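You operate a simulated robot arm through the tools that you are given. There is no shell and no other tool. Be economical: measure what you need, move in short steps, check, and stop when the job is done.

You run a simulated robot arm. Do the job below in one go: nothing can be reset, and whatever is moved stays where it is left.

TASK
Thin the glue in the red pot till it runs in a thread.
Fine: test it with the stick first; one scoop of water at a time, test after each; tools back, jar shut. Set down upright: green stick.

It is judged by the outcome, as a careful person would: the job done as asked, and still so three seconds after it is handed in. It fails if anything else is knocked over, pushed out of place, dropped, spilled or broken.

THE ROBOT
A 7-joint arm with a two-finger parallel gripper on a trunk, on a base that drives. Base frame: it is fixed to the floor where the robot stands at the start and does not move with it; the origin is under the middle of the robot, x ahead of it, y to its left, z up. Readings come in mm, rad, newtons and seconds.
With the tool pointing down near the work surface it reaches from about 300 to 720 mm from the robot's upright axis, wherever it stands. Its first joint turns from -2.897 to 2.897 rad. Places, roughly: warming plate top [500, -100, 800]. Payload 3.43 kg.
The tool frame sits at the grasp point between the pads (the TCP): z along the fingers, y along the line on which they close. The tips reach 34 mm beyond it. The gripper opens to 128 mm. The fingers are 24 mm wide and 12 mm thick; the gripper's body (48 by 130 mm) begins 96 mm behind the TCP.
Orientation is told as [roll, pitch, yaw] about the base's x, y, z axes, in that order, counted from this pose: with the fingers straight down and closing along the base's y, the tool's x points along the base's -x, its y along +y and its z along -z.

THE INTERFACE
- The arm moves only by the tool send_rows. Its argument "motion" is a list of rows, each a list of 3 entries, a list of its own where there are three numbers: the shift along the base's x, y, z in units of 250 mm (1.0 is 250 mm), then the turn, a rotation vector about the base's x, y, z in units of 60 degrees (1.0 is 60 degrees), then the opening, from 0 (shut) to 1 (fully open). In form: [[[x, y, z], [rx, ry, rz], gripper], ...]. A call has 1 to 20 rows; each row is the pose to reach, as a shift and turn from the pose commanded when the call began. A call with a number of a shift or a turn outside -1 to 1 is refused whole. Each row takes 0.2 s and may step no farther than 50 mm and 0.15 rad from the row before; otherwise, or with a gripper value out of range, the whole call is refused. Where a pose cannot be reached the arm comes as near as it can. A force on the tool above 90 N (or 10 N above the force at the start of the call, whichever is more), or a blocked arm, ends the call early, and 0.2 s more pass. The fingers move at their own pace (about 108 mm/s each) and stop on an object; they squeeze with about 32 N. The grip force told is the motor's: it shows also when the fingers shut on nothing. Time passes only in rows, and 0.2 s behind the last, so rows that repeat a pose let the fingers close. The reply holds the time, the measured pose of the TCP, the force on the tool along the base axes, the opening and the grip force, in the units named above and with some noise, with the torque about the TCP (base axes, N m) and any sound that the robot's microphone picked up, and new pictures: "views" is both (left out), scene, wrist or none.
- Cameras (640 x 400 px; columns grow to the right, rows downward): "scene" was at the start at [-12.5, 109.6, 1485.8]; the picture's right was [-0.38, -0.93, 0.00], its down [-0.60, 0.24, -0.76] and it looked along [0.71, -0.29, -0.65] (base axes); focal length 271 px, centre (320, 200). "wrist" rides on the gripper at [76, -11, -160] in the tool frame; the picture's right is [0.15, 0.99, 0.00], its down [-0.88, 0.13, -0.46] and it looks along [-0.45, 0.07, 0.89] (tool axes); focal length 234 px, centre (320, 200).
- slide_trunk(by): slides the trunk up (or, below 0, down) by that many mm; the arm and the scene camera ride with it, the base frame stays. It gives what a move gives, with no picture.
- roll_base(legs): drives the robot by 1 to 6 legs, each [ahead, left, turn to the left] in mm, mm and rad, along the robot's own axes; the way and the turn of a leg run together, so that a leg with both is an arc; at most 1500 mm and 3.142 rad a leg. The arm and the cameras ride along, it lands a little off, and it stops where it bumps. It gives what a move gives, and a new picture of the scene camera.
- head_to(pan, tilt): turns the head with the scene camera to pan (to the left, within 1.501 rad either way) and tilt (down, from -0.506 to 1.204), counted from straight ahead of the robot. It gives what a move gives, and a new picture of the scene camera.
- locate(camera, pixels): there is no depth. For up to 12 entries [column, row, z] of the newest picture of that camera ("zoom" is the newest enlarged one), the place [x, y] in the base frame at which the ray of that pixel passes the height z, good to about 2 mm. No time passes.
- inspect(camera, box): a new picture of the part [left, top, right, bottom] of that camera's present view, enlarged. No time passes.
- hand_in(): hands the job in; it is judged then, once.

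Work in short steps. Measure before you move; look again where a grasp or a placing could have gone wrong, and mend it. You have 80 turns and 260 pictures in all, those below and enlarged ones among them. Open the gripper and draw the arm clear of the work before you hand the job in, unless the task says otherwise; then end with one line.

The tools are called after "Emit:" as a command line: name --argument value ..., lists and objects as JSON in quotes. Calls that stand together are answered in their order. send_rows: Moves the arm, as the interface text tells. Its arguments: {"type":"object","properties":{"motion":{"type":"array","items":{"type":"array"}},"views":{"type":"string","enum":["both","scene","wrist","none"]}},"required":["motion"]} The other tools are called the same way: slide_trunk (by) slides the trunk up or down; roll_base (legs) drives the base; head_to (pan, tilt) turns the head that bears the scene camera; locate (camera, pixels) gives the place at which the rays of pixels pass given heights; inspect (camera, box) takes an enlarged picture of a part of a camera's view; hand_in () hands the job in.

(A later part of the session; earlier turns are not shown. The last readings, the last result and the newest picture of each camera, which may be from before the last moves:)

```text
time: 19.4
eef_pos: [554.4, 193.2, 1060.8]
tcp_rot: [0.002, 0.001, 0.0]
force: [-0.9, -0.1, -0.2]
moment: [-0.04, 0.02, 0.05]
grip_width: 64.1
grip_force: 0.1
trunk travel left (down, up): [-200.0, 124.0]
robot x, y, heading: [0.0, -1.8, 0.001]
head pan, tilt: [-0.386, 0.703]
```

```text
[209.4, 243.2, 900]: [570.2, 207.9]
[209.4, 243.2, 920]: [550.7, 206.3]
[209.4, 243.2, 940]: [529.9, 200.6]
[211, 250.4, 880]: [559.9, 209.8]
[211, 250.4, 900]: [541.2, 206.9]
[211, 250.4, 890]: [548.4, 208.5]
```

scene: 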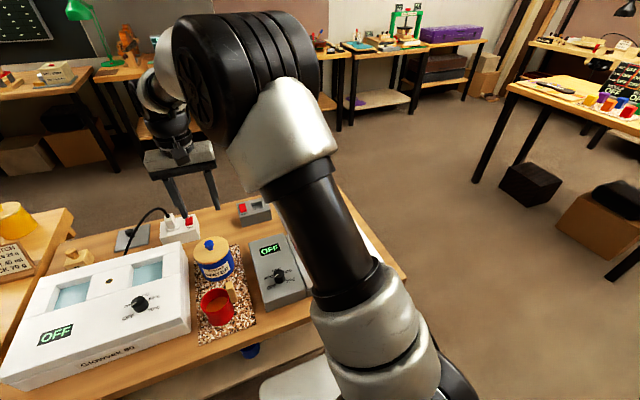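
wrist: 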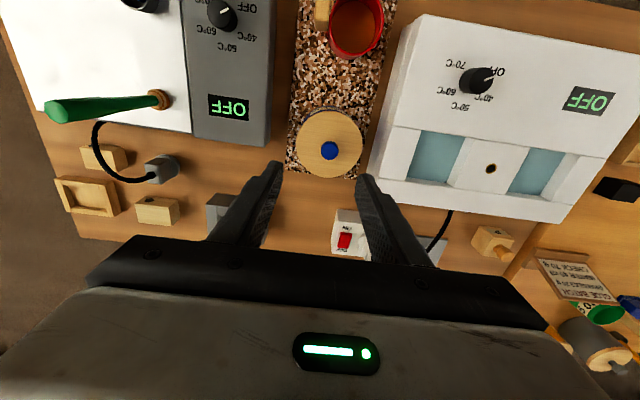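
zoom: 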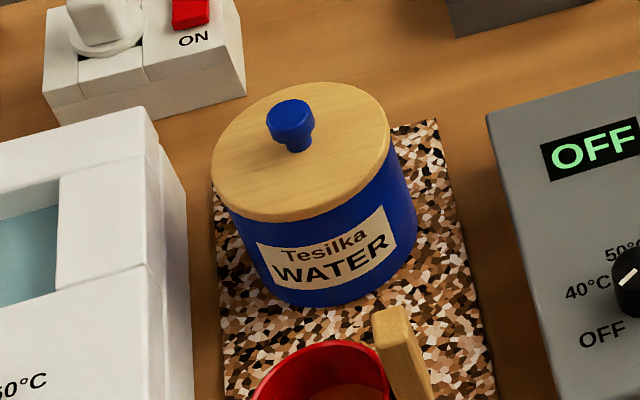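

The knob is at (558,206), top z≈911, and the lid face is at z≈884, radius 47. I descend so the tips stop about 6 mm over the lid, then close.

Emit:
send_rows --motion '[[[0.016, 0.056, -0.16], [0, 0, 0], 0.5], [[0.016, 0.056, -0.32], [0, 0, 0], 0.5], [[0.016, 0.056, -0.46], [0, 0, 0], 0.4], [[0.016, 0.056, -0.545], [0, 0, 0], 0.4], [[0.016, 0.056, -0.545], [0, 0, 0], 0.4]]'

Emit:
inspect --camera "wrist" --box '[270, 120, 390, 240]'

```text
time: 20.6
eef_pos: [556.5, 205.5, 922.2]
tcp_rot: [0.0, 0.002, 0.0]
force: [-0.3, 0.2, 0.1]
moment: [0.02, 0.01, -0.02]
grip_width: 51.3
grip_force: 0.1
trunk travel left (down, up): [-200.0, 124.0]
robot x, y, heading: [-0.8, 1.5, -0.0]
head pan, tilt: [-0.386, 0.703]
```

scene: 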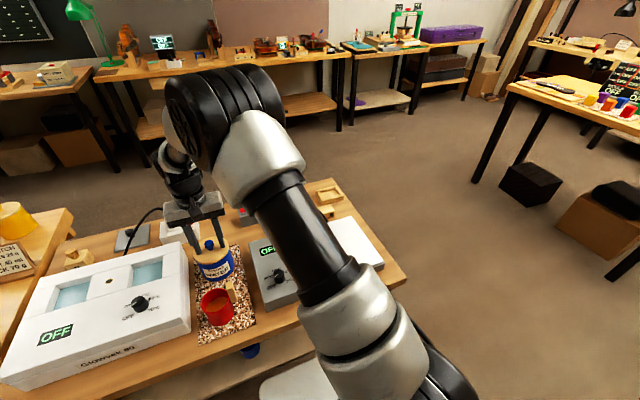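
wrist: 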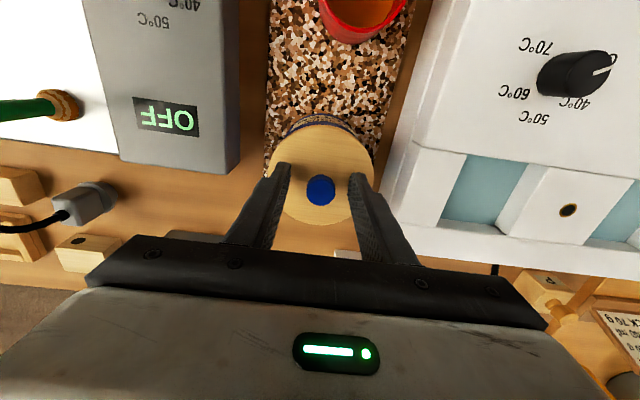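

```text
3.33 times, centred on (330, 180) of wrist
```

zoom: 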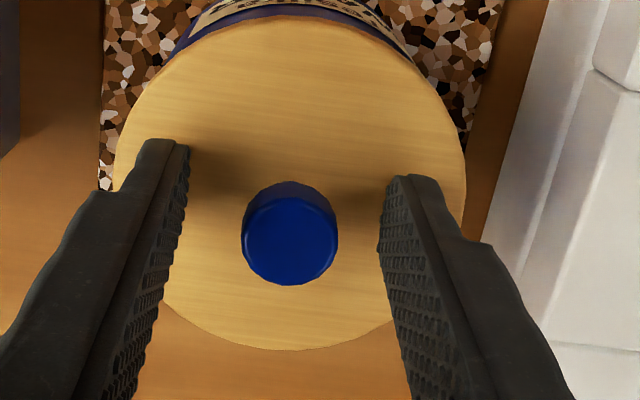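

The knob sits about 3 mm farther ahead than the pads' middle. I correct, close, and lift the lid 120 mm.

Emit:
send_rows --motion '[[[0.012, 0, 0], [0, 0, 0], 0.4], [[0.012, 0, 0], [0, 0, 0], 0], [[0.012, 0, 0], [0, 0, 0], 0], [[0.012, 0, 0], [0, 0, 0], 0], [[0.012, 0, 0.06], [0, 0, 0], 0], [[0.012, 0, 0.16], [0, 0, 0], 0], [[0.012, 0, 0.3], [0, 0, 0], 0], [[0.012, 0, 0.48], [0, 0, 0], 0]]'

Emit:
inspect --camera "scene" --box '[170, 190, 260, 300]'

```text
time: 22.4
eef_pos: [559.2, 204.1, 1045.6]
tcp_rot: [0.0, -0.001, -0.001]
force: [-0.1, -0.1, -0.7]
moment: [-0.02, 0.01, 0.02]
grip_width: 22.6
grip_force: 32.4
trunk travel left (down, up): [-200.0, 124.0]
robot x, y, heading: [-2.2, -0.4, -0.002]
head pan, tilt: [-0.386, 0.703]
heard: snap
```

scene: 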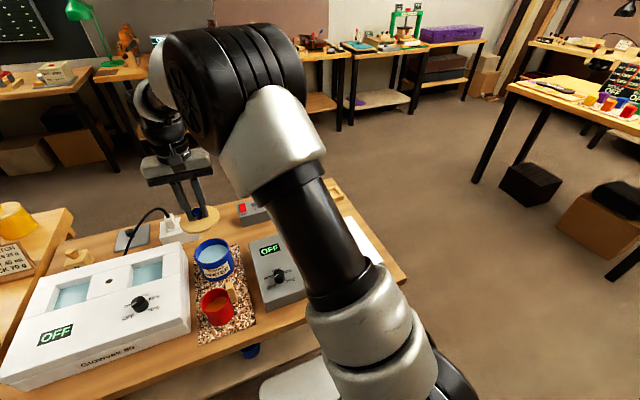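
wrist: 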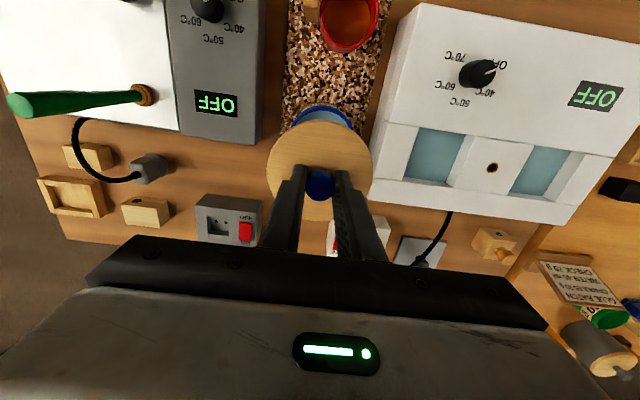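

```text
3.64 times, centred on (215, 245) of scene
```

zoom: 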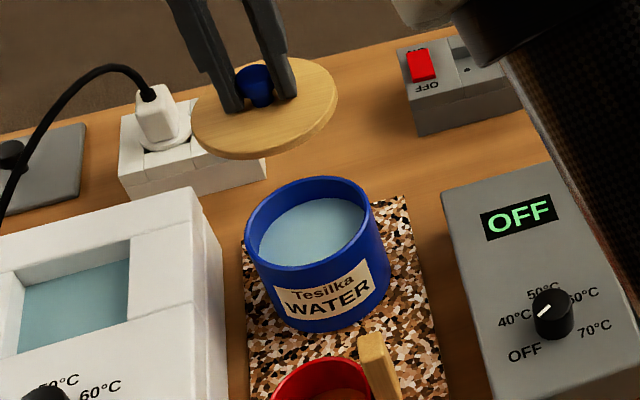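

The lid is off (with a snap, so it must be pressed on later); the water is high in the jar. I check the plate's right part as a place for the lid.

Emit:
locate --camera "scene" --pixels '[[351, 217, 805], [383, 262, 805], [286, 236, 805], [305, 288, 805], [222, 265, 820]]'

Emit:
send_rows --motion '[[[0, 0, 0.15], [0, 0, 0], 0], [[0, -0.17, 0.15], [0, 0, 0], 0], [[0, -0.34, 0.15], [0, 0, 0], 0], [[0, -0.5, 0.15], [0, 0, 0], 0], [[0, -0.67, 0.15], [0, 0, 0], 0], [[0, -0.84, 0.15], [0, 0, 0], 0], [[0, -1.0, 0.15], [0, 0, 0], 0]]'

```text
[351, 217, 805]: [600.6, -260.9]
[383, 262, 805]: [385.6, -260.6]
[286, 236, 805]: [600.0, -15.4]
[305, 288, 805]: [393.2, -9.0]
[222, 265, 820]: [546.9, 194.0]
```

```text
time: 24.0
eef_pos: [559.4, -47.0, 1079.4]
tcp_rot: [0.001, -0.001, 0.0]
force: [-0.1, 0.3, -0.8]
moment: [0.03, 0.0, -0.02]
grip_width: 22.5
grip_force: 31.8
trunk travel left (down, up): [-200.0, 124.0]
robot x, y, heading: [-0.5, -1.7, -0.001]
head pan, tilt: [-0.386, 0.703]
```

scene: 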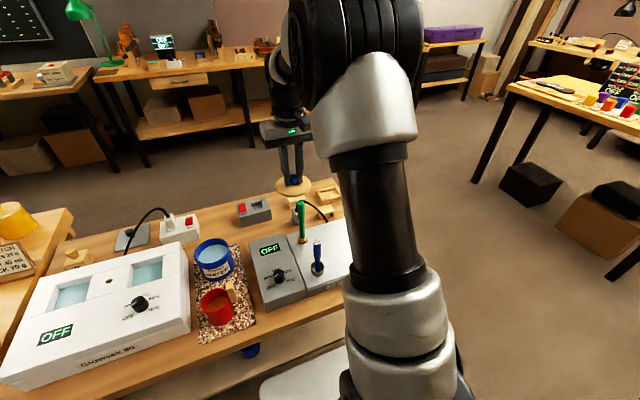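
wrist: 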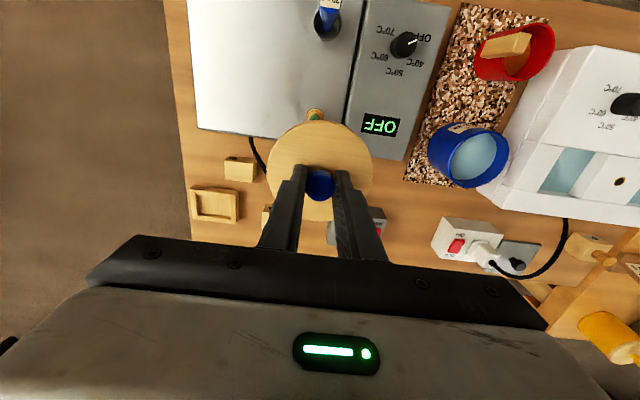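

The plate's free part spans x 390–600, y −110 to −260. I carry the lid to (495,−175) and lower it.

Emit:
send_rows --motion '[[[-0.044, -0.16, 0], [0, 0, 0], 0], [[-0.13, -0.3, 0], [0, 0, 0], 0], [[-0.2, -0.42, 0], [0, 0, 0], 0], [[-0.264, -0.524, 0], [0, 0, 0], 0], [[-0.264, -0.524, -0.2], [0, 0, 0], 0], [[-0.264, -0.524, -0.4], [0, 0, 0], 0], [[-0.264, -0.524, -0.6], [0, 0, 0], 0], [[-0.264, -0.524, -0.8], [0, 0, 0], 0]]'

```text
time: 25.8
eef_pos: [493.3, -176.4, 881.5]
tcp_rot: [0.0, -0.001, 0.0]
force: [-0.2, 1.3, -0.7]
moment: [-0.02, 0.0, 0.0]
grip_width: 22.8
grip_force: 32.5
trunk travel left (down, up): [-200.0, 124.0]
robot x, y, heading: [-3.1, 0.8, -0.001]
head pan, tilt: [-0.386, 0.703]
```

scene: 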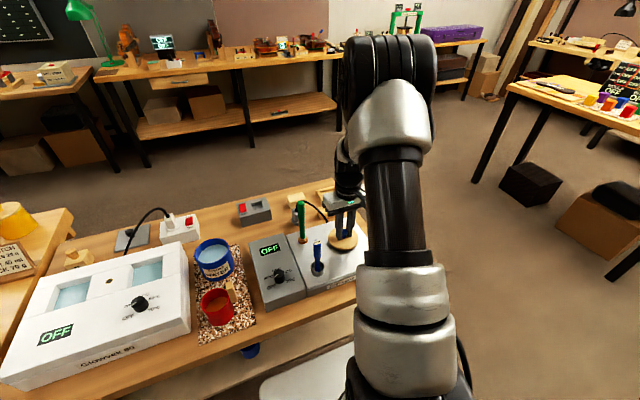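
wrist: 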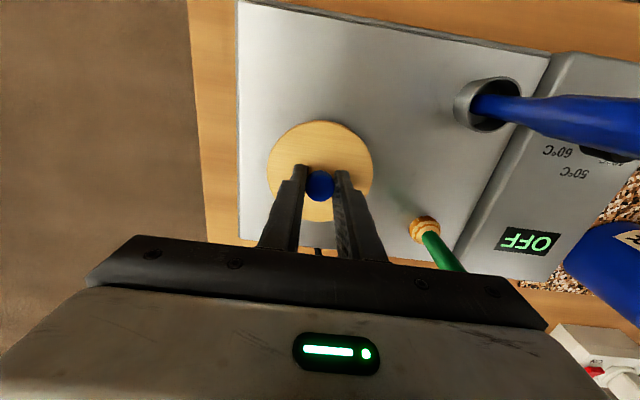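

I lower it in small rows toward contact, to be stopped by the force limit or at most 32 mm.

Emit:
send_rows --motion '[[[0, 0, -0.03], [0, 0, 0], 0], [[0, 0, -0.06], [0, 0, 0], 0], [[0, 0, -0.08], [0, 0, 0], 0]]' --views "none"

Emit:
inspect --camera "scene" --box '[310, 190, 380, 270]'

```text
time: 26.6
eef_pos: [494.2, -176.2, 871.4]
tcp_rot: [-0.005, -0.014, 0.0]
force: [-20.4, 3.9, 87.2]
moment: [0.52, 1.05, 0.06]
grip_width: 22.6
grip_force: 32.1
trunk travel left (down, up): [-200.0, 124.0]
robot x, y, heading: [1.7, -2.8, -0.008]
head pan, tilt: [-0.386, 0.703]
```

```text
5.00 times, centred on (345, 230) of scene
```

zoom: 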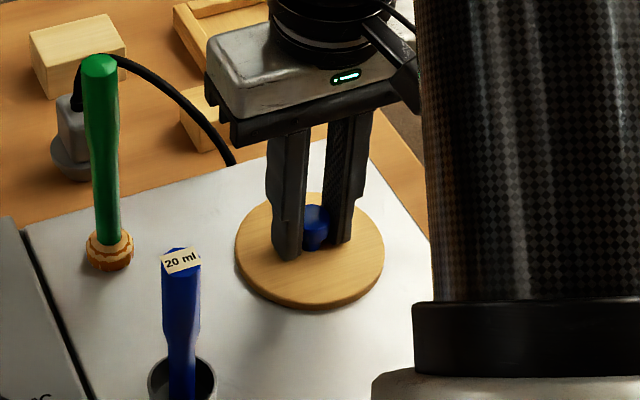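

It stands on the plate (contact at about z 872). I relieve the pressure, open and rise.

Emit:
send_rows --motion '[[[0, 0, 0.045], [0, 0, 0], 0], [[0, 0, 0.045], [0, 0, 0], 0], [[0, 0, 0.045], [0, 0, 0], 0.25], [[0, 0, 0.045], [0, 0, 0], 0.4], [[0, 0, 0.045], [0, 0, 0], 0.4], [[0, 0, 0.2], [0, 0, 0], 0.4], [[0, 0, 0.4], [0, 0, 0], 0.4], [[0, 0, 0.6], [0, 0, 0], 0.4], [[0, 0, 0.8], [0, 0, 0], 0.4]]'

Emit:
inspect --camera "wrist" --box '[260, 50, 470, 200]'

```text
time: 28.6
eef_pos: [493.0, -175.8, 1060.8]
tcp_rot: [0.0, 0.0, -0.001]
force: [1.1, -0.1, 0.5]
moment: [0.01, 0.01, -0.04]
grip_width: 51.2
grip_force: 0.2
trunk travel left (down, up): [-200.0, 124.0]
robot x, y, heading: [1.3, 0.3, -0.007]
head pan, tilt: [-0.386, 0.703]
```

scene: 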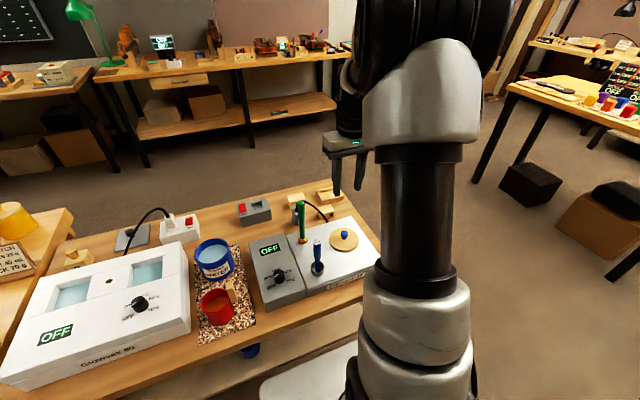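
wrist: 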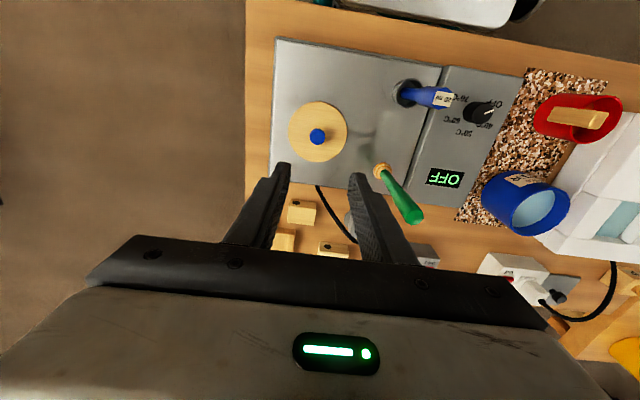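

```text
2.67 times, centred on (365, 125) of wrist
```

zoom: 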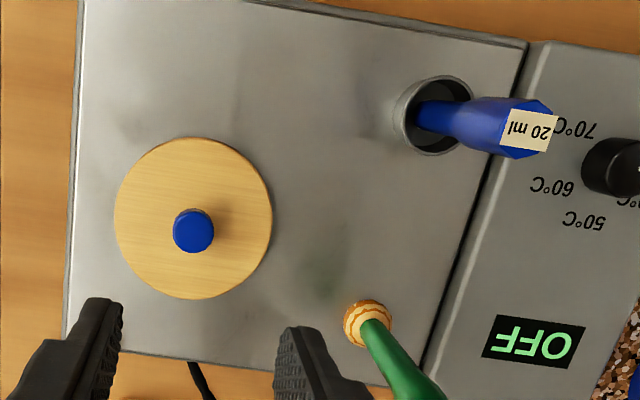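

The lid lies safely on the plate. Now I go above the scoop at (418,−58).

Emit:
send_rows --motion '[[[-0.08, 0.12, 0], [0, 0, 0], 0.5], [[-0.16, 0.24, 0], [0, 0, 0], 0.5], [[-0.24, 0.36, 0], [0, 0, 0], 0.5], [[-0.308, 0.468, 0], [0, 0, 0], 0.5], [[-0.308, 0.468, 0], [0, 0, 0], 0.5]]'

Emit:
inspect --camera "wrist" --box '[270, 90, 370, 190]'

Emit:
inspect --camera "scene" --box '[290, 230, 345, 285]'

```text
time: 29.8
eef_pos: [417.5, -59.1, 1059.4]
tcp_rot: [0.0, 0.001, 0.001]
force: [-0.8, 0.3, -0.2]
moment: [-0.03, -0.02, -0.01]
grip_width: 63.9
grip_force: 0.1
trunk travel left (down, up): [-200.0, 124.0]
robot x, y, heading: [-1.0, -2.9, 0.003]
head pan, tilt: [-0.386, 0.703]
```

scene: 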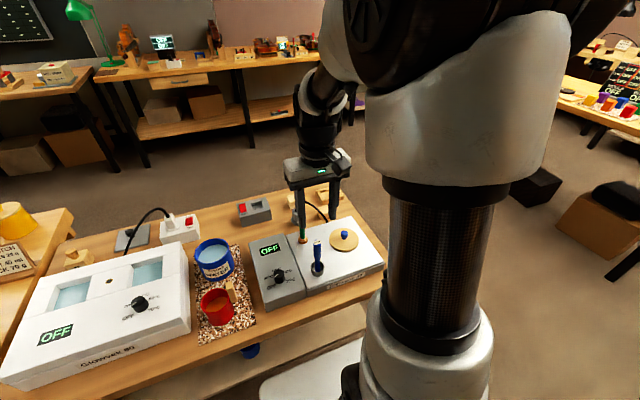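
wrist: 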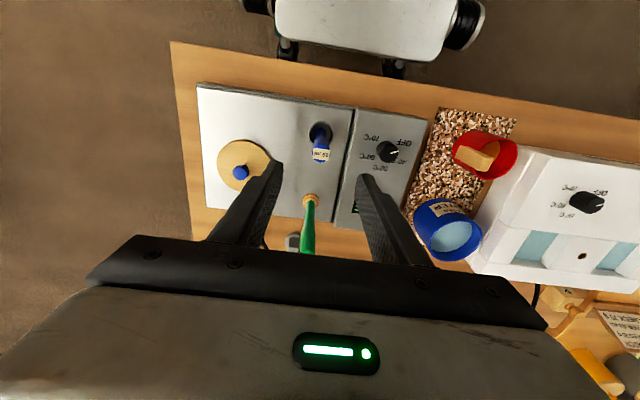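

```text
4.00 times, centred on (320, 140) of wrist
```

zoom: 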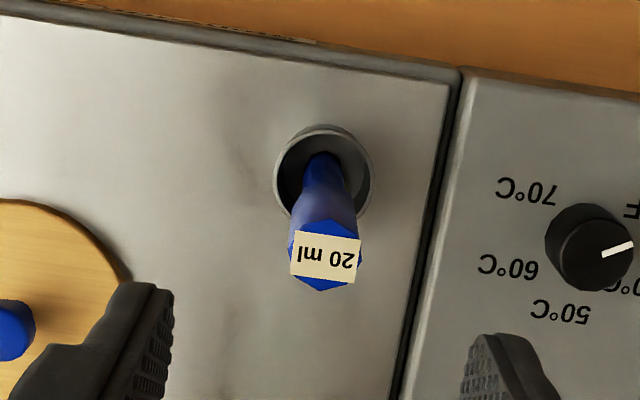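

```text
7.27 times, centred on (318, 258) of scene
```

zoom: 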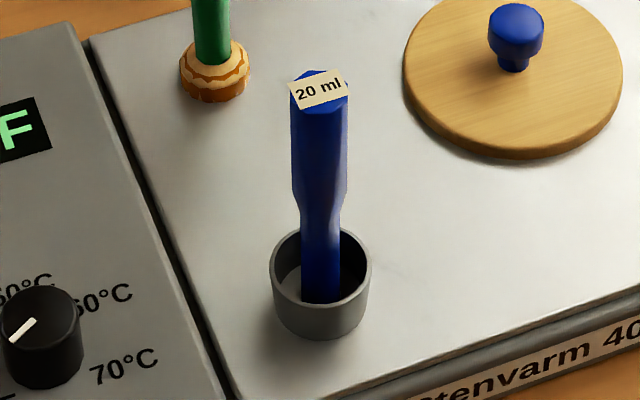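

The hexagonal handle is visible from above. I measure its top and the grey cup's rim.

Emit:
locate --camera "wrist" --pixels '[[321.3, 153.8, 940], [321.3, 153.8, 950], [320.5, 133, 845], [308.5, 133, 845], [333, 133, 845], [320.5, 124, 845], [320.5, 143, 845]]'

Emit:
locate --camera "scene" --pixels '[[317.9, 242.5, 940], [317.9, 242.5, 950], [318, 268.5, 840], [318, 268.5, 850]]'

```text
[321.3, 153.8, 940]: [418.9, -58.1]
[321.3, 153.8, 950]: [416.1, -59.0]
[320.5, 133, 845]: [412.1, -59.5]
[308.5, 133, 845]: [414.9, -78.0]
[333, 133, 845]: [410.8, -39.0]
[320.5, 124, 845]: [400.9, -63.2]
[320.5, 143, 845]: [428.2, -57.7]
```

```text
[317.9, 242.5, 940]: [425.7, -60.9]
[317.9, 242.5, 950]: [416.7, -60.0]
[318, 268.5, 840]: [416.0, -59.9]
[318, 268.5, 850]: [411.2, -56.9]
```

The handle is at (416,−59), top z 950, and the cup rim at z 847. I descend to z 930 and close.

Emit:
send_rows --motion '[[[-0.01, -0.004, -0.16], [0, 0, 0], 0.5], [[-0.01, -0.004, -0.32], [0, 0, 0], 0.5], [[-0.01, -0.004, -0.44], [0, 0, 0], 0.5], [[-0.01, -0.004, -0.526], [0, 0, 0], 0.4], [[-0.01, -0.004, -0.526], [0, 0, 0], 0.3], [[-0.01, -0.004, -0.526], [0, 0, 0], 0], [[-0.01, -0.004, -0.526], [0, 0, 0], 0], [[-0.01, -0.004, -0.526], [0, 0, 0], 0]]'

Emit:
inspect --camera "wrist" --box '[270, 120, 370, 220]'

```text
time: 31.6
eef_pos: [413.7, -59.0, 930.7]
tcp_rot: [-0.001, 0.0, 0.0]
force: [0.3, 0.3, 0.1]
moment: [0.01, -0.01, 0.01]
grip_width: 20.4
grip_force: 32.1
trunk travel left (down, up): [-200.0, 124.0]
robot x, y, heading: [1.3, -0.8, 0.001]
head pan, tilt: [-0.386, 0.703]
```

scene: 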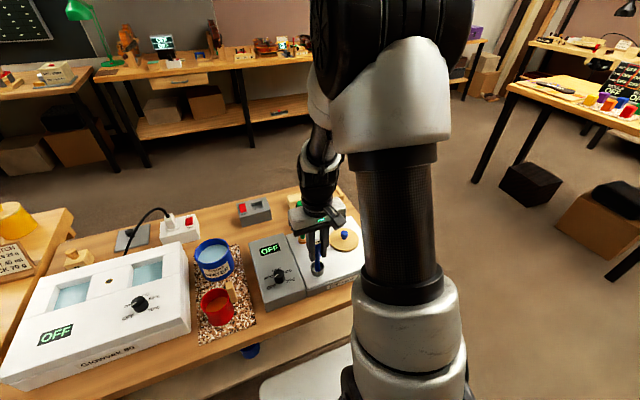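
wrist: 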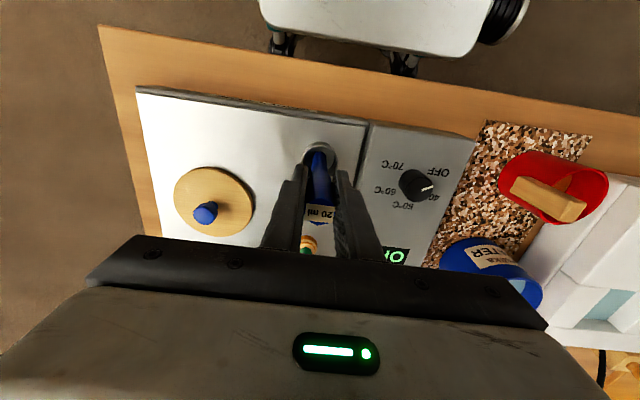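

```text
4.00 times, centred on (320, 170) of wrist
```

zoom: 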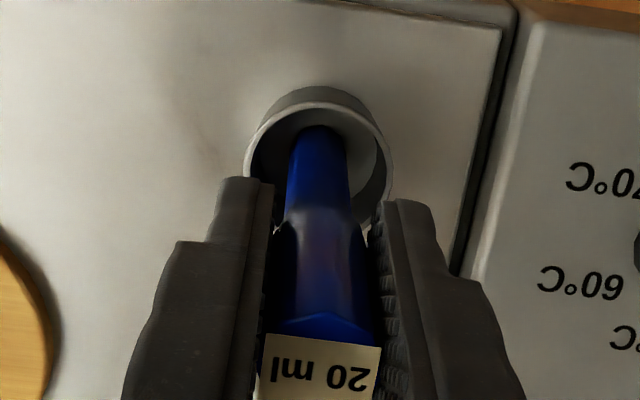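

Gripped. I lift 60 mm and look whether the grey cup is the scoop's own bowl.

Emit:
send_rows --motion '[[[0, 0, 0.06], [0, 0, 0], 0], [[0, 0, 0.14], [0, 0, 0], 0], [[0, 0, 0.24], [0, 0, 0], 0]]' --views "none"

Emit:
inspect --camera "scene" --box '[280, 190, 360, 290]'

Emit:
inspect --camera "wrist" --box '[270, 120, 370, 220]'

```text
time: 32.4
eef_pos: [415.3, -58.8, 988.9]
tcp_rot: [0.0, 0.001, 0.001]
force: [0.1, -0.5, -1.2]
moment: [0.0, 0.01, -0.02]
grip_width: 20.4
grip_force: 31.8
trunk travel left (down, up): [-200.0, 124.0]
robot x, y, heading: [1.4, -1.6, 0.004]
head pan, tilt: [-0.386, 0.703]
```

```text
4.00 times, centred on (320, 240) of scene
```

zoom: 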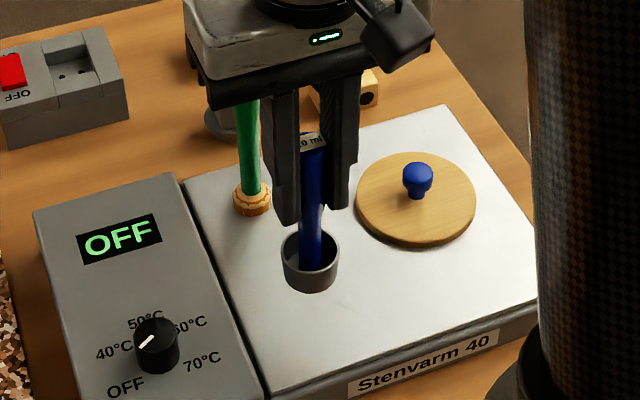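

```text
4.00 times, centred on (320, 170) of wrist
```

zoom: 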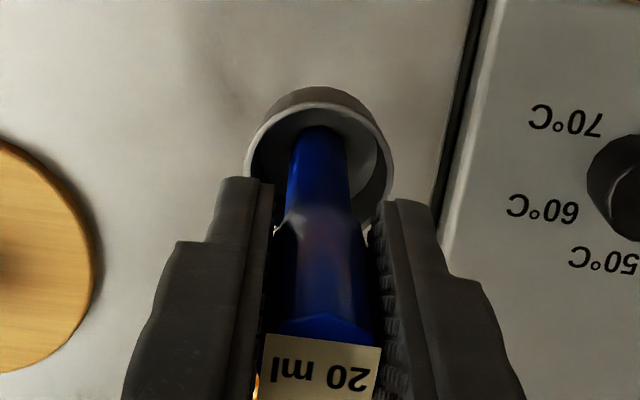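

The grey cup is the scoop's own bowl (rim 83 mm under the TCP). Pouring needs about 100° tilt, so I first rehearse empty and high: go near the pot at z 1080.

Emit:
send_rows --motion '[[[0, 0, 0.18], [0, 0, 0], 0], [[0, 0.1, 0.36], [0, 0, 0], 0], [[0, 0.28, 0.36], [0, 0, 0], 0], [[0, 0.46, 0.36], [0, 0, 0], 0], [[0, 0.64, 0.36], [0, 0, 0], 0], [[-0.01, 0.82, 0.36], [0, 0, 0], 0], [[-0.022, 1.0, 0.36], [0, 0, 0], 0]]' --views "none"

Emit:
send_rows --motion '[[[0, 0.055, -0.002], [0.14, 0, 0], 0], [[0, 0.0, -0.014], [0.28, 0, 0], 0], [[0, -0.05, -0.03], [0.42, 0, 0], 0], [[0, -0.09, -0.06], [0.56, 0, 0], 0], [[0, -0.13, -0.09], [0.7, 0, 0], 0], [[0, -0.17, -0.12], [0.84, 0, 0], 0], [[0, -0.2, -0.17], [0.98, 0, 0], 0]]'

```text
refused: row 2 steps farther than a row can; nothing moved
```

```text
time: 34.0
eef_pos: [416.9, -109.9, 946.7]
tcp_rot: [1.03, -0.001, 0.0]
force: [-0.1, 0.7, -1.4]
moment: [-0.06, 0.01, 0.03]
grip_width: 20.7
grip_force: 31.6
trunk travel left (down, up): [-200.0, 124.0]
robot x, y, heading: [-0.4, -0.1, 0.003]
head pan, tilt: [-0.386, 0.703]
```

scene: 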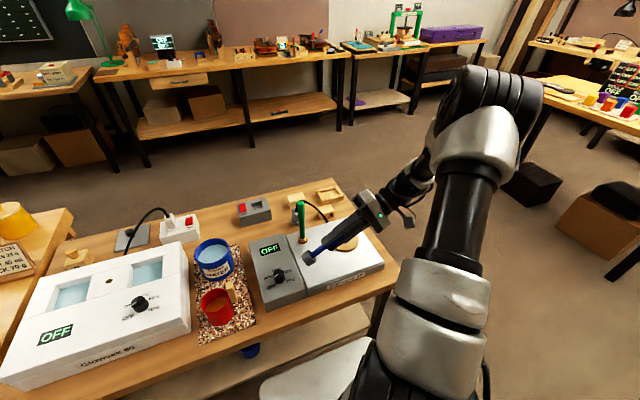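
wrist: 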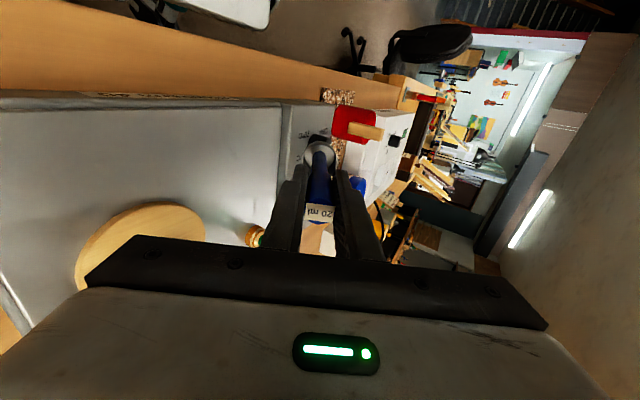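

The first call was refused, so the tilt ran over the plate instead; the readings show no contact. The tilt is reachable. I rise 90 mm and continue the rehearsal to about 100° here.

Emit:
send_rows --motion '[[[0, 0, 0.16], [0, 0, 0], 0], [[0, 0, 0.34], [0, 0, 0], 0], [[0, 0, 0.36], [0.14, 0, 0], 0], [[0, 0, 0.36], [0.28, 0, 0], 0], [[0, 0, 0.36], [0.42, 0, 0], 0], [[0, 0, 0.36], [0.56, 0, 0], 0], [[0, 0, 0.36], [0.7, 0, 0], 0], [[0, 0, 0.36], [0.7, 0, 0], 0]]'

Emit:
inspect --camera "scene" --box '[270, 190, 400, 290]'

```text
time: 35.8
eef_pos: [414.3, -108.9, 1036.6]
tcp_rot: [1.761, -0.001, 0.0]
force: [-0.2, 0.0, -1.3]
moment: [-0.05, -0.01, -0.03]
grip_width: 20.5
grip_force: 31.7
trunk travel left (down, up): [-200.0, 124.0]
robot x, y, heading: [1.3, -2.9, 0.002]
head pan, tilt: [-0.386, 0.703]
```

scene: 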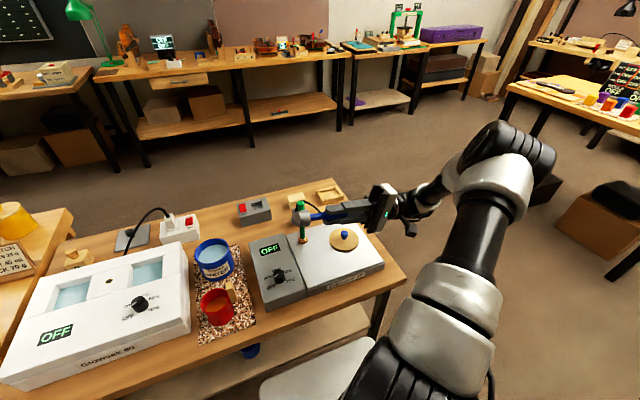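
wrist: 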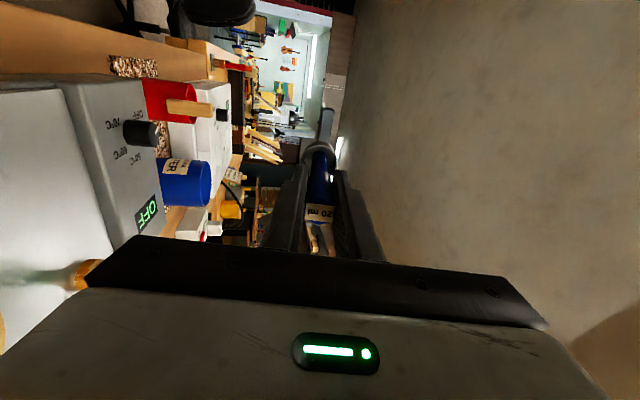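

```text
4.00 times, centred on (335, 240) of scene
```

zoom: 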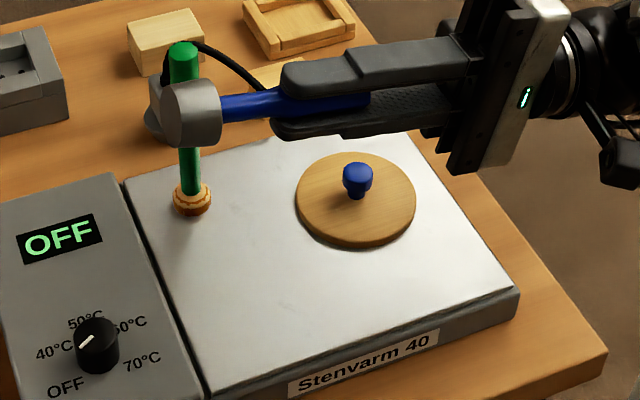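

Tilt of 101° works. Now I swing the scoop upright while moving toward the pot side, at height.

Emit:
send_rows --motion '[[[0, 0.14, 0.02], [-0.14, 0, 0], 0], [[0, 0.28, 0.04], [-0.28, 0, 0], 0], [[0, 0.42, 0.06], [-0.42, 0, 0], 0], [[0, 0.56, 0.08], [-0.56, 0, 0], 0], [[0, 0.7, 0.1], [-0.7, 0, 0], 0], [[0, 0.84, 0.11], [-0.84, 0, 0], 0], [[0, 0.98, 0.12], [-0.98, 0, 0], 0]]' --views "none"

```text
time: 37.4
eef_pos: [416.7, 135.0, 1066.6]
tcp_rot: [0.732, -0.002, -0.002]
force: [-0.4, 0.0, -0.9]
moment: [-0.04, -0.01, 0.01]
grip_width: 20.4
grip_force: 32.1
trunk travel left (down, up): [-200.0, 124.0]
robot x, y, heading: [-1.6, 1.6, 0.006]
head pan, tilt: [-0.386, 0.703]
```

Now upright and over the jar at (557,206).

Emit:
send_rows --motion '[[[0.113, 0.056, 0], [-0.14, 0, 0], 0], [[0.226, 0.112, 0], [-0.28, 0, 0], 0], [[0.34, 0.168, 0], [-0.42, 0, 0], 0], [[0.453, 0.224, 0], [-0.56, 0, 0], 0], [[0.566, 0.28, 0], [-0.7, 0, 0], 0], [[0.566, 0.28, 0], [-0.7, 0, 0], 0]]'

Emit:
inspect --camera "wrist" --box '[270, 90, 370, 190]'

Emit:
inspect --camera "scene" --box '[180, 200, 260, 290]'

```text
time: 38.8
eef_pos: [557.3, 205.3, 1065.3]
tcp_rot: [-0.002, 0.001, 0.0]
force: [0.3, -0.1, -0.1]
moment: [-0.03, 0.0, 0.0]
grip_width: 20.8
grip_force: 31.9
trunk travel left (down, up): [-200.0, 124.0]
robot x, y, heading: [2.8, -5.7, 0.003]
head pan, tilt: [-0.386, 0.703]
```

scene: 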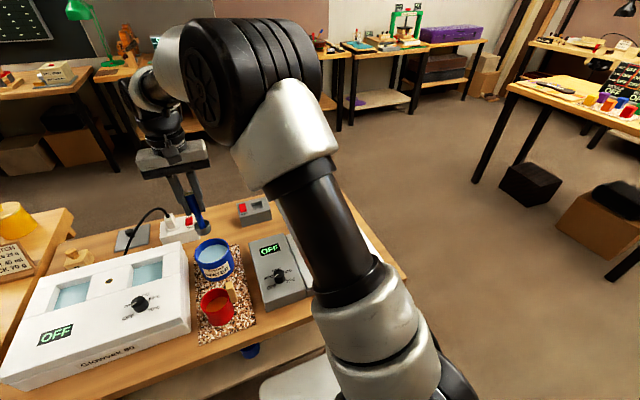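
wrist: 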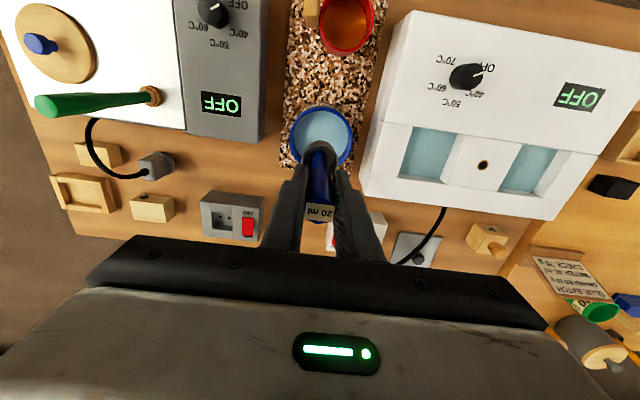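

```text
4.00 times, centred on (320, 140) of wrist
```

zoom: 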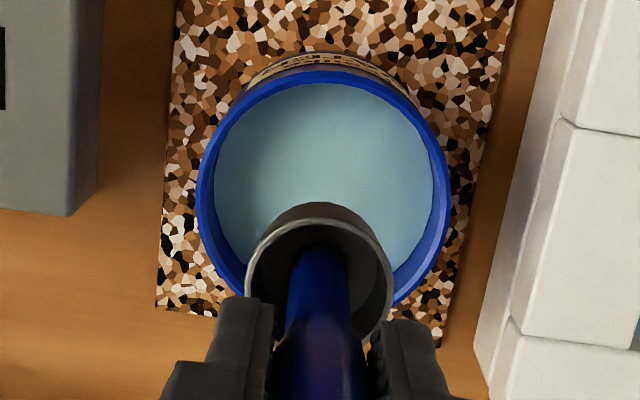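

```text
4.44 times, centred on (220, 245) of scene
```

zoom: 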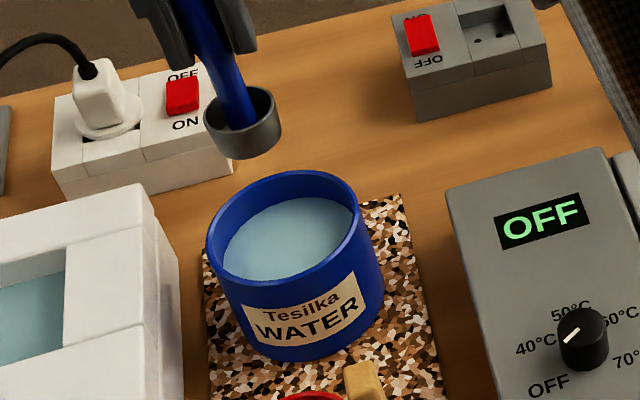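

Emit:
locate --camera "wrist" --pixels '[[321, 137.5, 876], [290, 137.5, 876], [352, 137.5, 876], [321, 109, 876], [321, 169, 876], [321, 137.5, 850]]'

Emit:
locate --camera "scene" --pixels '[[213.8, 251, 876], [213.3, 253.9, 855]]'

```text
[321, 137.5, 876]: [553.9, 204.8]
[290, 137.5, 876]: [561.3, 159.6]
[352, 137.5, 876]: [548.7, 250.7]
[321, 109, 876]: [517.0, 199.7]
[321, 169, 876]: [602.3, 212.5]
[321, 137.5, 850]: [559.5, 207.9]
```

```text
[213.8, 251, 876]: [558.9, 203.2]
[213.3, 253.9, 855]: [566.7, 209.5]
```

The scoop is centred over the jar's mouth (557,205). I lower it to z 926, slowly for the last part.

Emit:
send_rows --motion '[[[0, 0, -0.16], [0, 0, 0], 0], [[0, 0, -0.3], [0, 0, 0], 0], [[0, 0, -0.38], [0, 0, 0], 0], [[0, 0, -0.44], [0, 0, 0], 0], [[0, 0, -0.49], [0, 0, 0], 0], [[0, 0, -0.53], [0, 0, 0], 0], [[0, 0, -0.565], [0, 0, 0], 0], [[0, 0, -0.565], [0, 0, 0], 0]]' --views "none"

Emit:
inspect --camera "wrist" --box '[270, 110, 370, 210]'

Emit:
inspect --camera "scene" --box '[180, 210, 260, 300]'

```text
time: 40.6
eef_pos: [557.1, 206.0, 926.0]
tcp_rot: [0.0, 0.0, 0.0]
force: [0.4, 0.4, -0.6]
moment: [0.04, 0.02, -0.01]
grip_width: 20.7
grip_force: 32.4
trunk travel left (down, up): [-200.0, 124.0]
robot x, y, heading: [-0.1, 0.4, -0.002]
head pan, tilt: [-0.386, 0.703]
```

```text
4.00 times, centred on (320, 160) of wrist
```

zoom: 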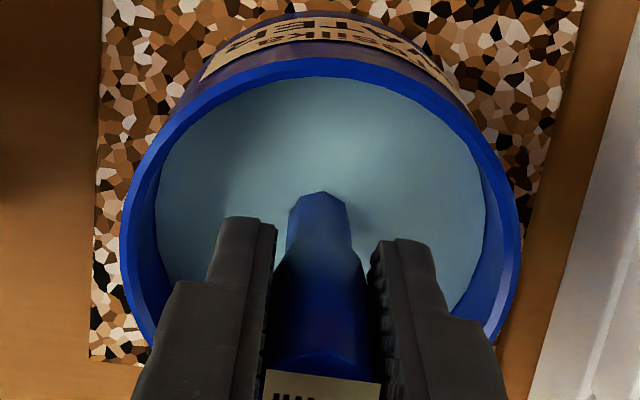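

```text
4.44 times, centred on (220, 255) of scene
```

zoom: 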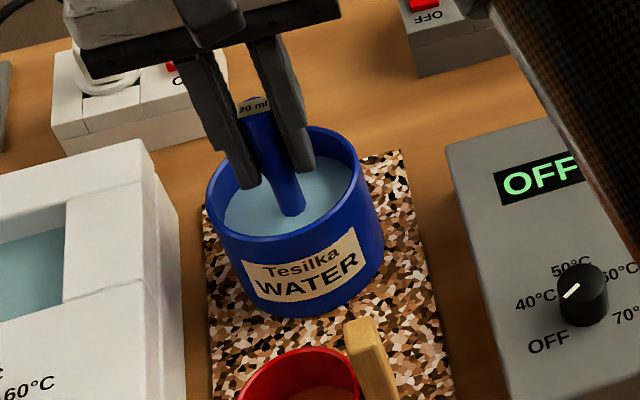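

The bowl is fully under water. I lift slowly, hold a moment to let drops fall in the jar, and look.

Emit:
send_rows --motion '[[[0, 0, 0.04], [0, 0, 0], 0], [[0, 0, 0.08], [0, 0, 0], 0], [[0, 0, 0.13], [0, 0, 0], 0], [[0, 0, 0.19], [0, 0, 0], 0], [[0, 0, 0.26], [0, 0, 0], 0], [[0, 0, 0.33], [0, 0, 0], 0], [[0, 0, 0.4], [0, 0, 0], 0], [[0, 0, 0.44], [0, 0, 0], 0], [[0, 0, 0.44], [0, 0, 0], 0], [[0, 0, 0.44], [0, 0, 0], 0]]' --views "none"

Emit:
inspect --camera "wrist" --box '[270, 100, 370, 200]'

Emit:
inspect --camera "scene" --box '[180, 200, 260, 290]'

```text
time: 42.8
eef_pos: [557.6, 205.7, 1035.7]
tcp_rot: [0.001, -0.001, 0.0]
force: [0.4, 0.0, -0.4]
moment: [0.0, -0.02, 0.02]
grip_width: 20.6
grip_force: 31.8
trunk travel left (down, up): [-200.0, 124.0]
robot x, y, heading: [0.3, 1.5, 0.002]
head pan, tilt: [-0.386, 0.703]
```

```text
4.00 times, centred on (320, 150) of wrist
```

zoom: 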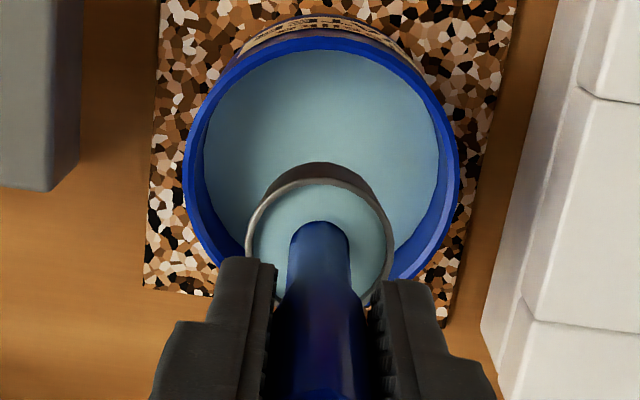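

```text
4.44 times, centred on (220, 245) of scene
```

zoom: 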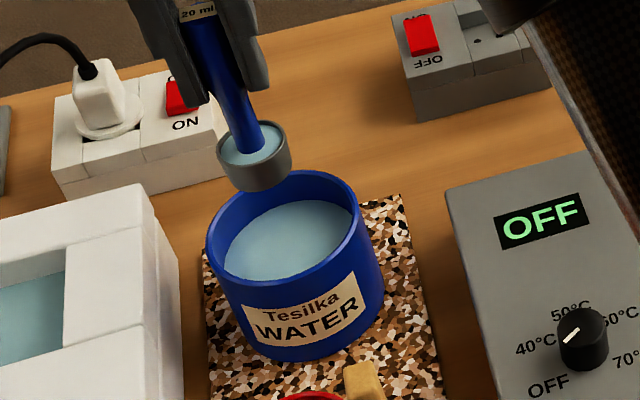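

The scoop is brim-full. I carry it gently, level, to (410,237), so that its pouring lip will be over the pot's middle.

Emit:
send_rows --motion '[[[-0.04, 0.008, 0], [0, 0, 0], 0], [[-0.11, 0.022, 0], [0, 0, 0], 0], [[-0.19, 0.038, 0], [0, 0, 0], 0], [[-0.27, 0.055, 0], [0, 0, 0], 0], [[-0.35, 0.072, 0], [0, 0, 0], 0], [[-0.43, 0.09, 0], [0, 0, 0], 0], [[-0.51, 0.108, 0], [0, 0, 0], 0], [[-0.56, 0.118, 0], [0, 0, 0], 0], [[-0.588, 0.124, 0], [0, 0, 0], 0], [[-0.588, 0.124, 0], [0, 0, 0], 0]]' --views "none"

Emit:
inspect --camera "wrist" --box '[270, 90, 370, 190]'

Emit:
inspect --camera "scene" --box '[180, 230, 260, 330]'

```text
time: 45.0
eef_pos: [409.8, 238.0, 1035.4]
tcp_rot: [0.0, 0.001, -0.001]
force: [-0.5, 0.4, -0.5]
moment: [0.02, 0.01, 0.0]
grip_width: 20.7
grip_force: 32.2
trunk travel left (down, up): [-200.0, 124.0]
robot x, y, heading: [-1.8, -0.7, 0.004]
head pan, tilt: [-0.386, 0.703]
```

```text
4.00 times, centred on (320, 140) of wrist
```

zoom: 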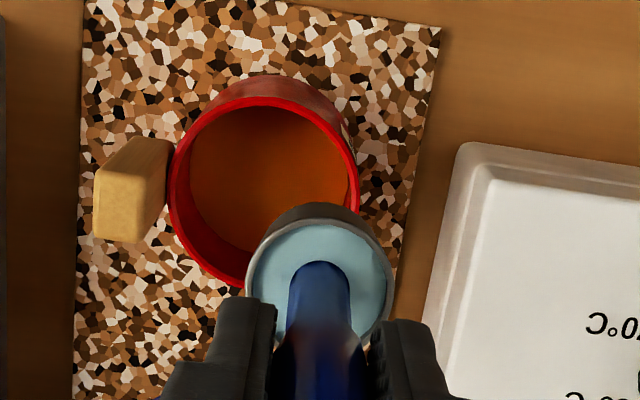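

```text
4.00 times, centred on (220, 280) of scene
```

zoom: 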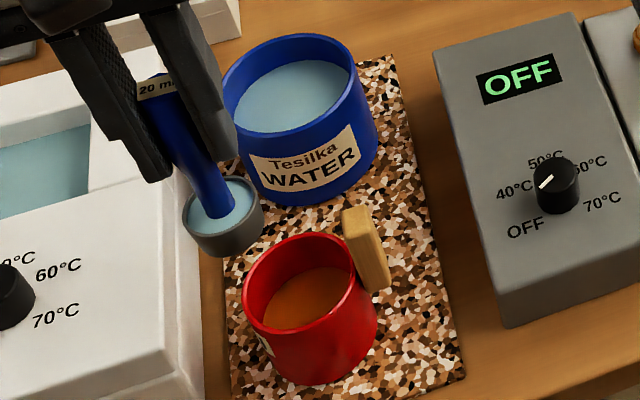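

The bowl is level and full, and its −y lip is over the pot. I tilt slowly to about 59°, keeping the lip fixed over the pot's middle.

Emit:
send_rows --motion '[[[0, -0.025, -0.002], [0.07, 0, 0], 0], [[0, -0.049, -0.005], [0.14, 0, 0], 0], [[0, -0.074, -0.009], [0.21, 0, 0], 0], [[0, -0.099, -0.013], [0.28, 0, 0], 0], [[0, -0.124, -0.02], [0.35, 0, 0], 0], [[0, -0.149, -0.028], [0.42, 0, 0], 0], [[0, -0.173, -0.039], [0.49, 0, 0], 0], [[0, -0.196, -0.051], [0.56, 0, 0], 0], [[0, -0.219, -0.065], [0.63, 0, 0], 0], [[0, -0.242, -0.079], [0.7, 0, 0], 0], [[0, -0.263, -0.093], [0.77, 0, 0], 0], [[0, -0.284, -0.107], [0.84, 0, 0], 0], [[0, -0.302, -0.123], [0.91, 0, 0], 0], [[0, -0.32, -0.14], [0.98, 0, 0], 0]]' --views "none"

Emit:
inspect --camera "scene" --box '[180, 230, 260, 330]'

Emit:
inspect --camera "wrist" --box '[240, 60, 400, 200]'

```text
time: 48.0
eef_pos: [410.0, 157.3, 1002.1]
tcp_rot: [1.029, -0.001, 0.0]
force: [-0.3, -0.2, -1.0]
moment: [-0.04, 0.01, -0.03]
grip_width: 20.6
grip_force: 32.1
trunk travel left (down, up): [-200.0, 124.0]
robot x, y, heading: [4.2, -1.0, -0.002]
head pan, tilt: [-0.386, 0.703]
```

```text
4.00 times, centred on (220, 280) of scene
```

zoom: 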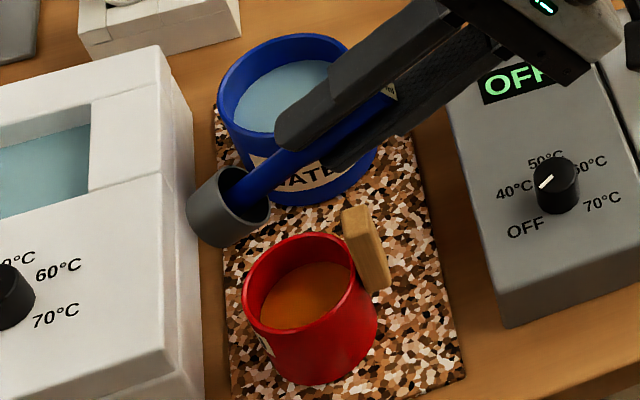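

```text
2.86 times, centred on (320, 130) of wrist
```

zoom: 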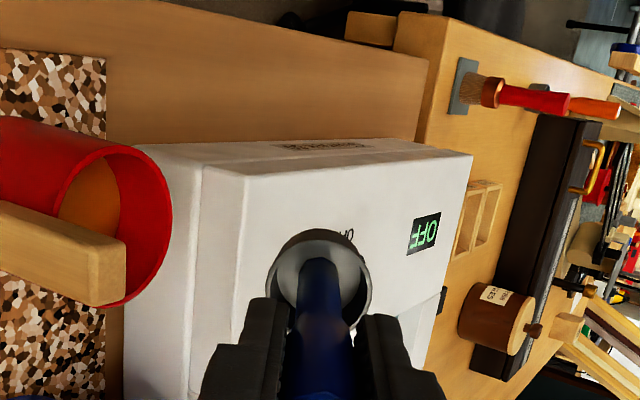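

Most has run into the pot and no spill is visible. I tilt on to 101°, hold for the last drops, and look.

Emit:
send_rows --motion '[[[0, -0.032, -0.038], [0.14, 0, 0], 0], [[0, -0.058, -0.08], [0.28, 0, 0], 0], [[0, -0.078, -0.126], [0.42, 0, 0], 0], [[0, -0.09, -0.175], [0.56, 0, 0], 0], [[0, -0.096, -0.224], [0.7, 0, 0], 0], [[0, -0.096, -0.224], [0.7, 0, 0], 0], [[0, -0.096, -0.224], [0.7, 0, 0], 0]]' --views "none"

Emit:
inspect --camera "scene" --box '[180, 230, 260, 330]'

```text
time: 49.6
eef_pos: [408.1, 130.0, 952.0]
tcp_rot: [1.77, -0.012, -0.005]
force: [0.1, -29.8, 75.6]
moment: [-9.79, -1.3, -0.53]
grip_width: 20.8
grip_force: 31.5
trunk travel left (down, up): [-200.0, 124.0]
robot x, y, heading: [0.4, 3.6, 0.003]
head pan, tilt: [-0.386, 0.703]
```

```text
4.00 times, centred on (220, 280) of scene
```

zoom: 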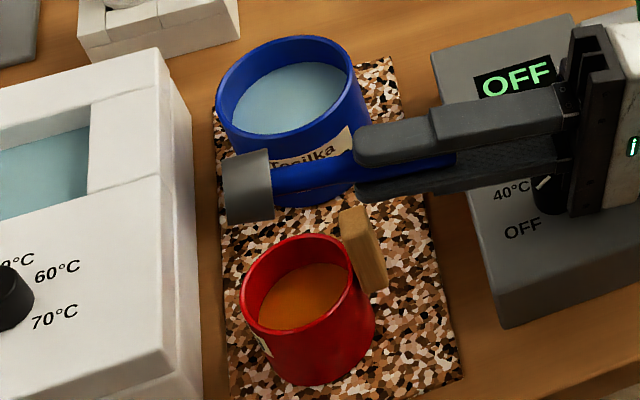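

The force (75 N up, lever about 120 mm behind) says the gripper body's lower edge presses on the control box. I raise straight up 40 mm at once.

Emit:
send_rows --motion '[[[0, 0, 0.08], [0, 0, 0], 0], [[0, 0, 0.2], [0, 0, 0], 0], [[0, 0, 0.2], [0, 0, 0], 0]]'

Emit:
inspect --camera "scene" --box '[180, 230, 260, 330]'

Emit:
inspect --camera "scene" --box '[240, 220, 320, 320]'

```text
time: 50.4
eef_pos: [409.2, 132.7, 993.7]
tcp_rot: [1.761, 0.001, 0.001]
force: [1.0, 0.1, -1.0]
moment: [-0.07, 0.0, 0.01]
grip_width: 20.4
grip_force: 31.7
trunk travel left (down, up): [-200.0, 124.0]
robot x, y, heading: [-2.7, -1.0, 0.001]
head pan, tilt: [-0.386, 0.703]
```

scene: 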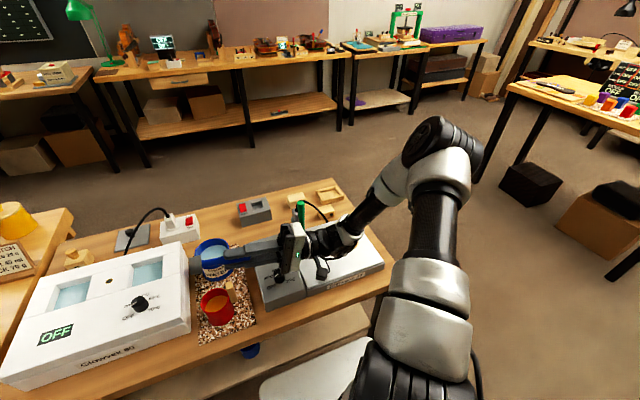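
wrist: 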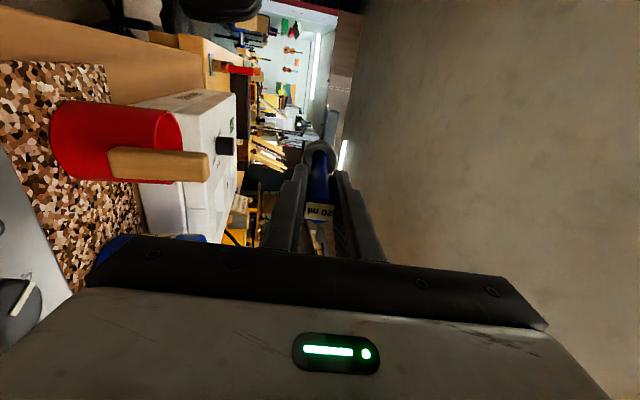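

```text
4.00 times, centred on (220, 280) of scene
```

zoom: 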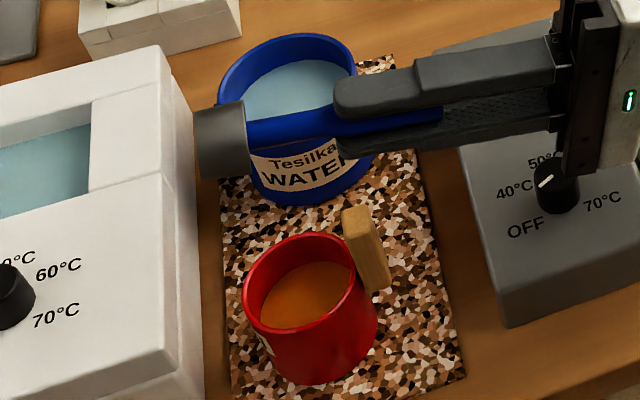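

```text
4.00 times, centred on (280, 270) of scene
```

zoom: 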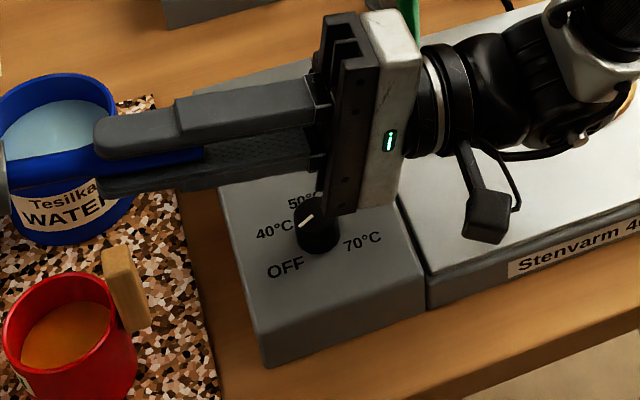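

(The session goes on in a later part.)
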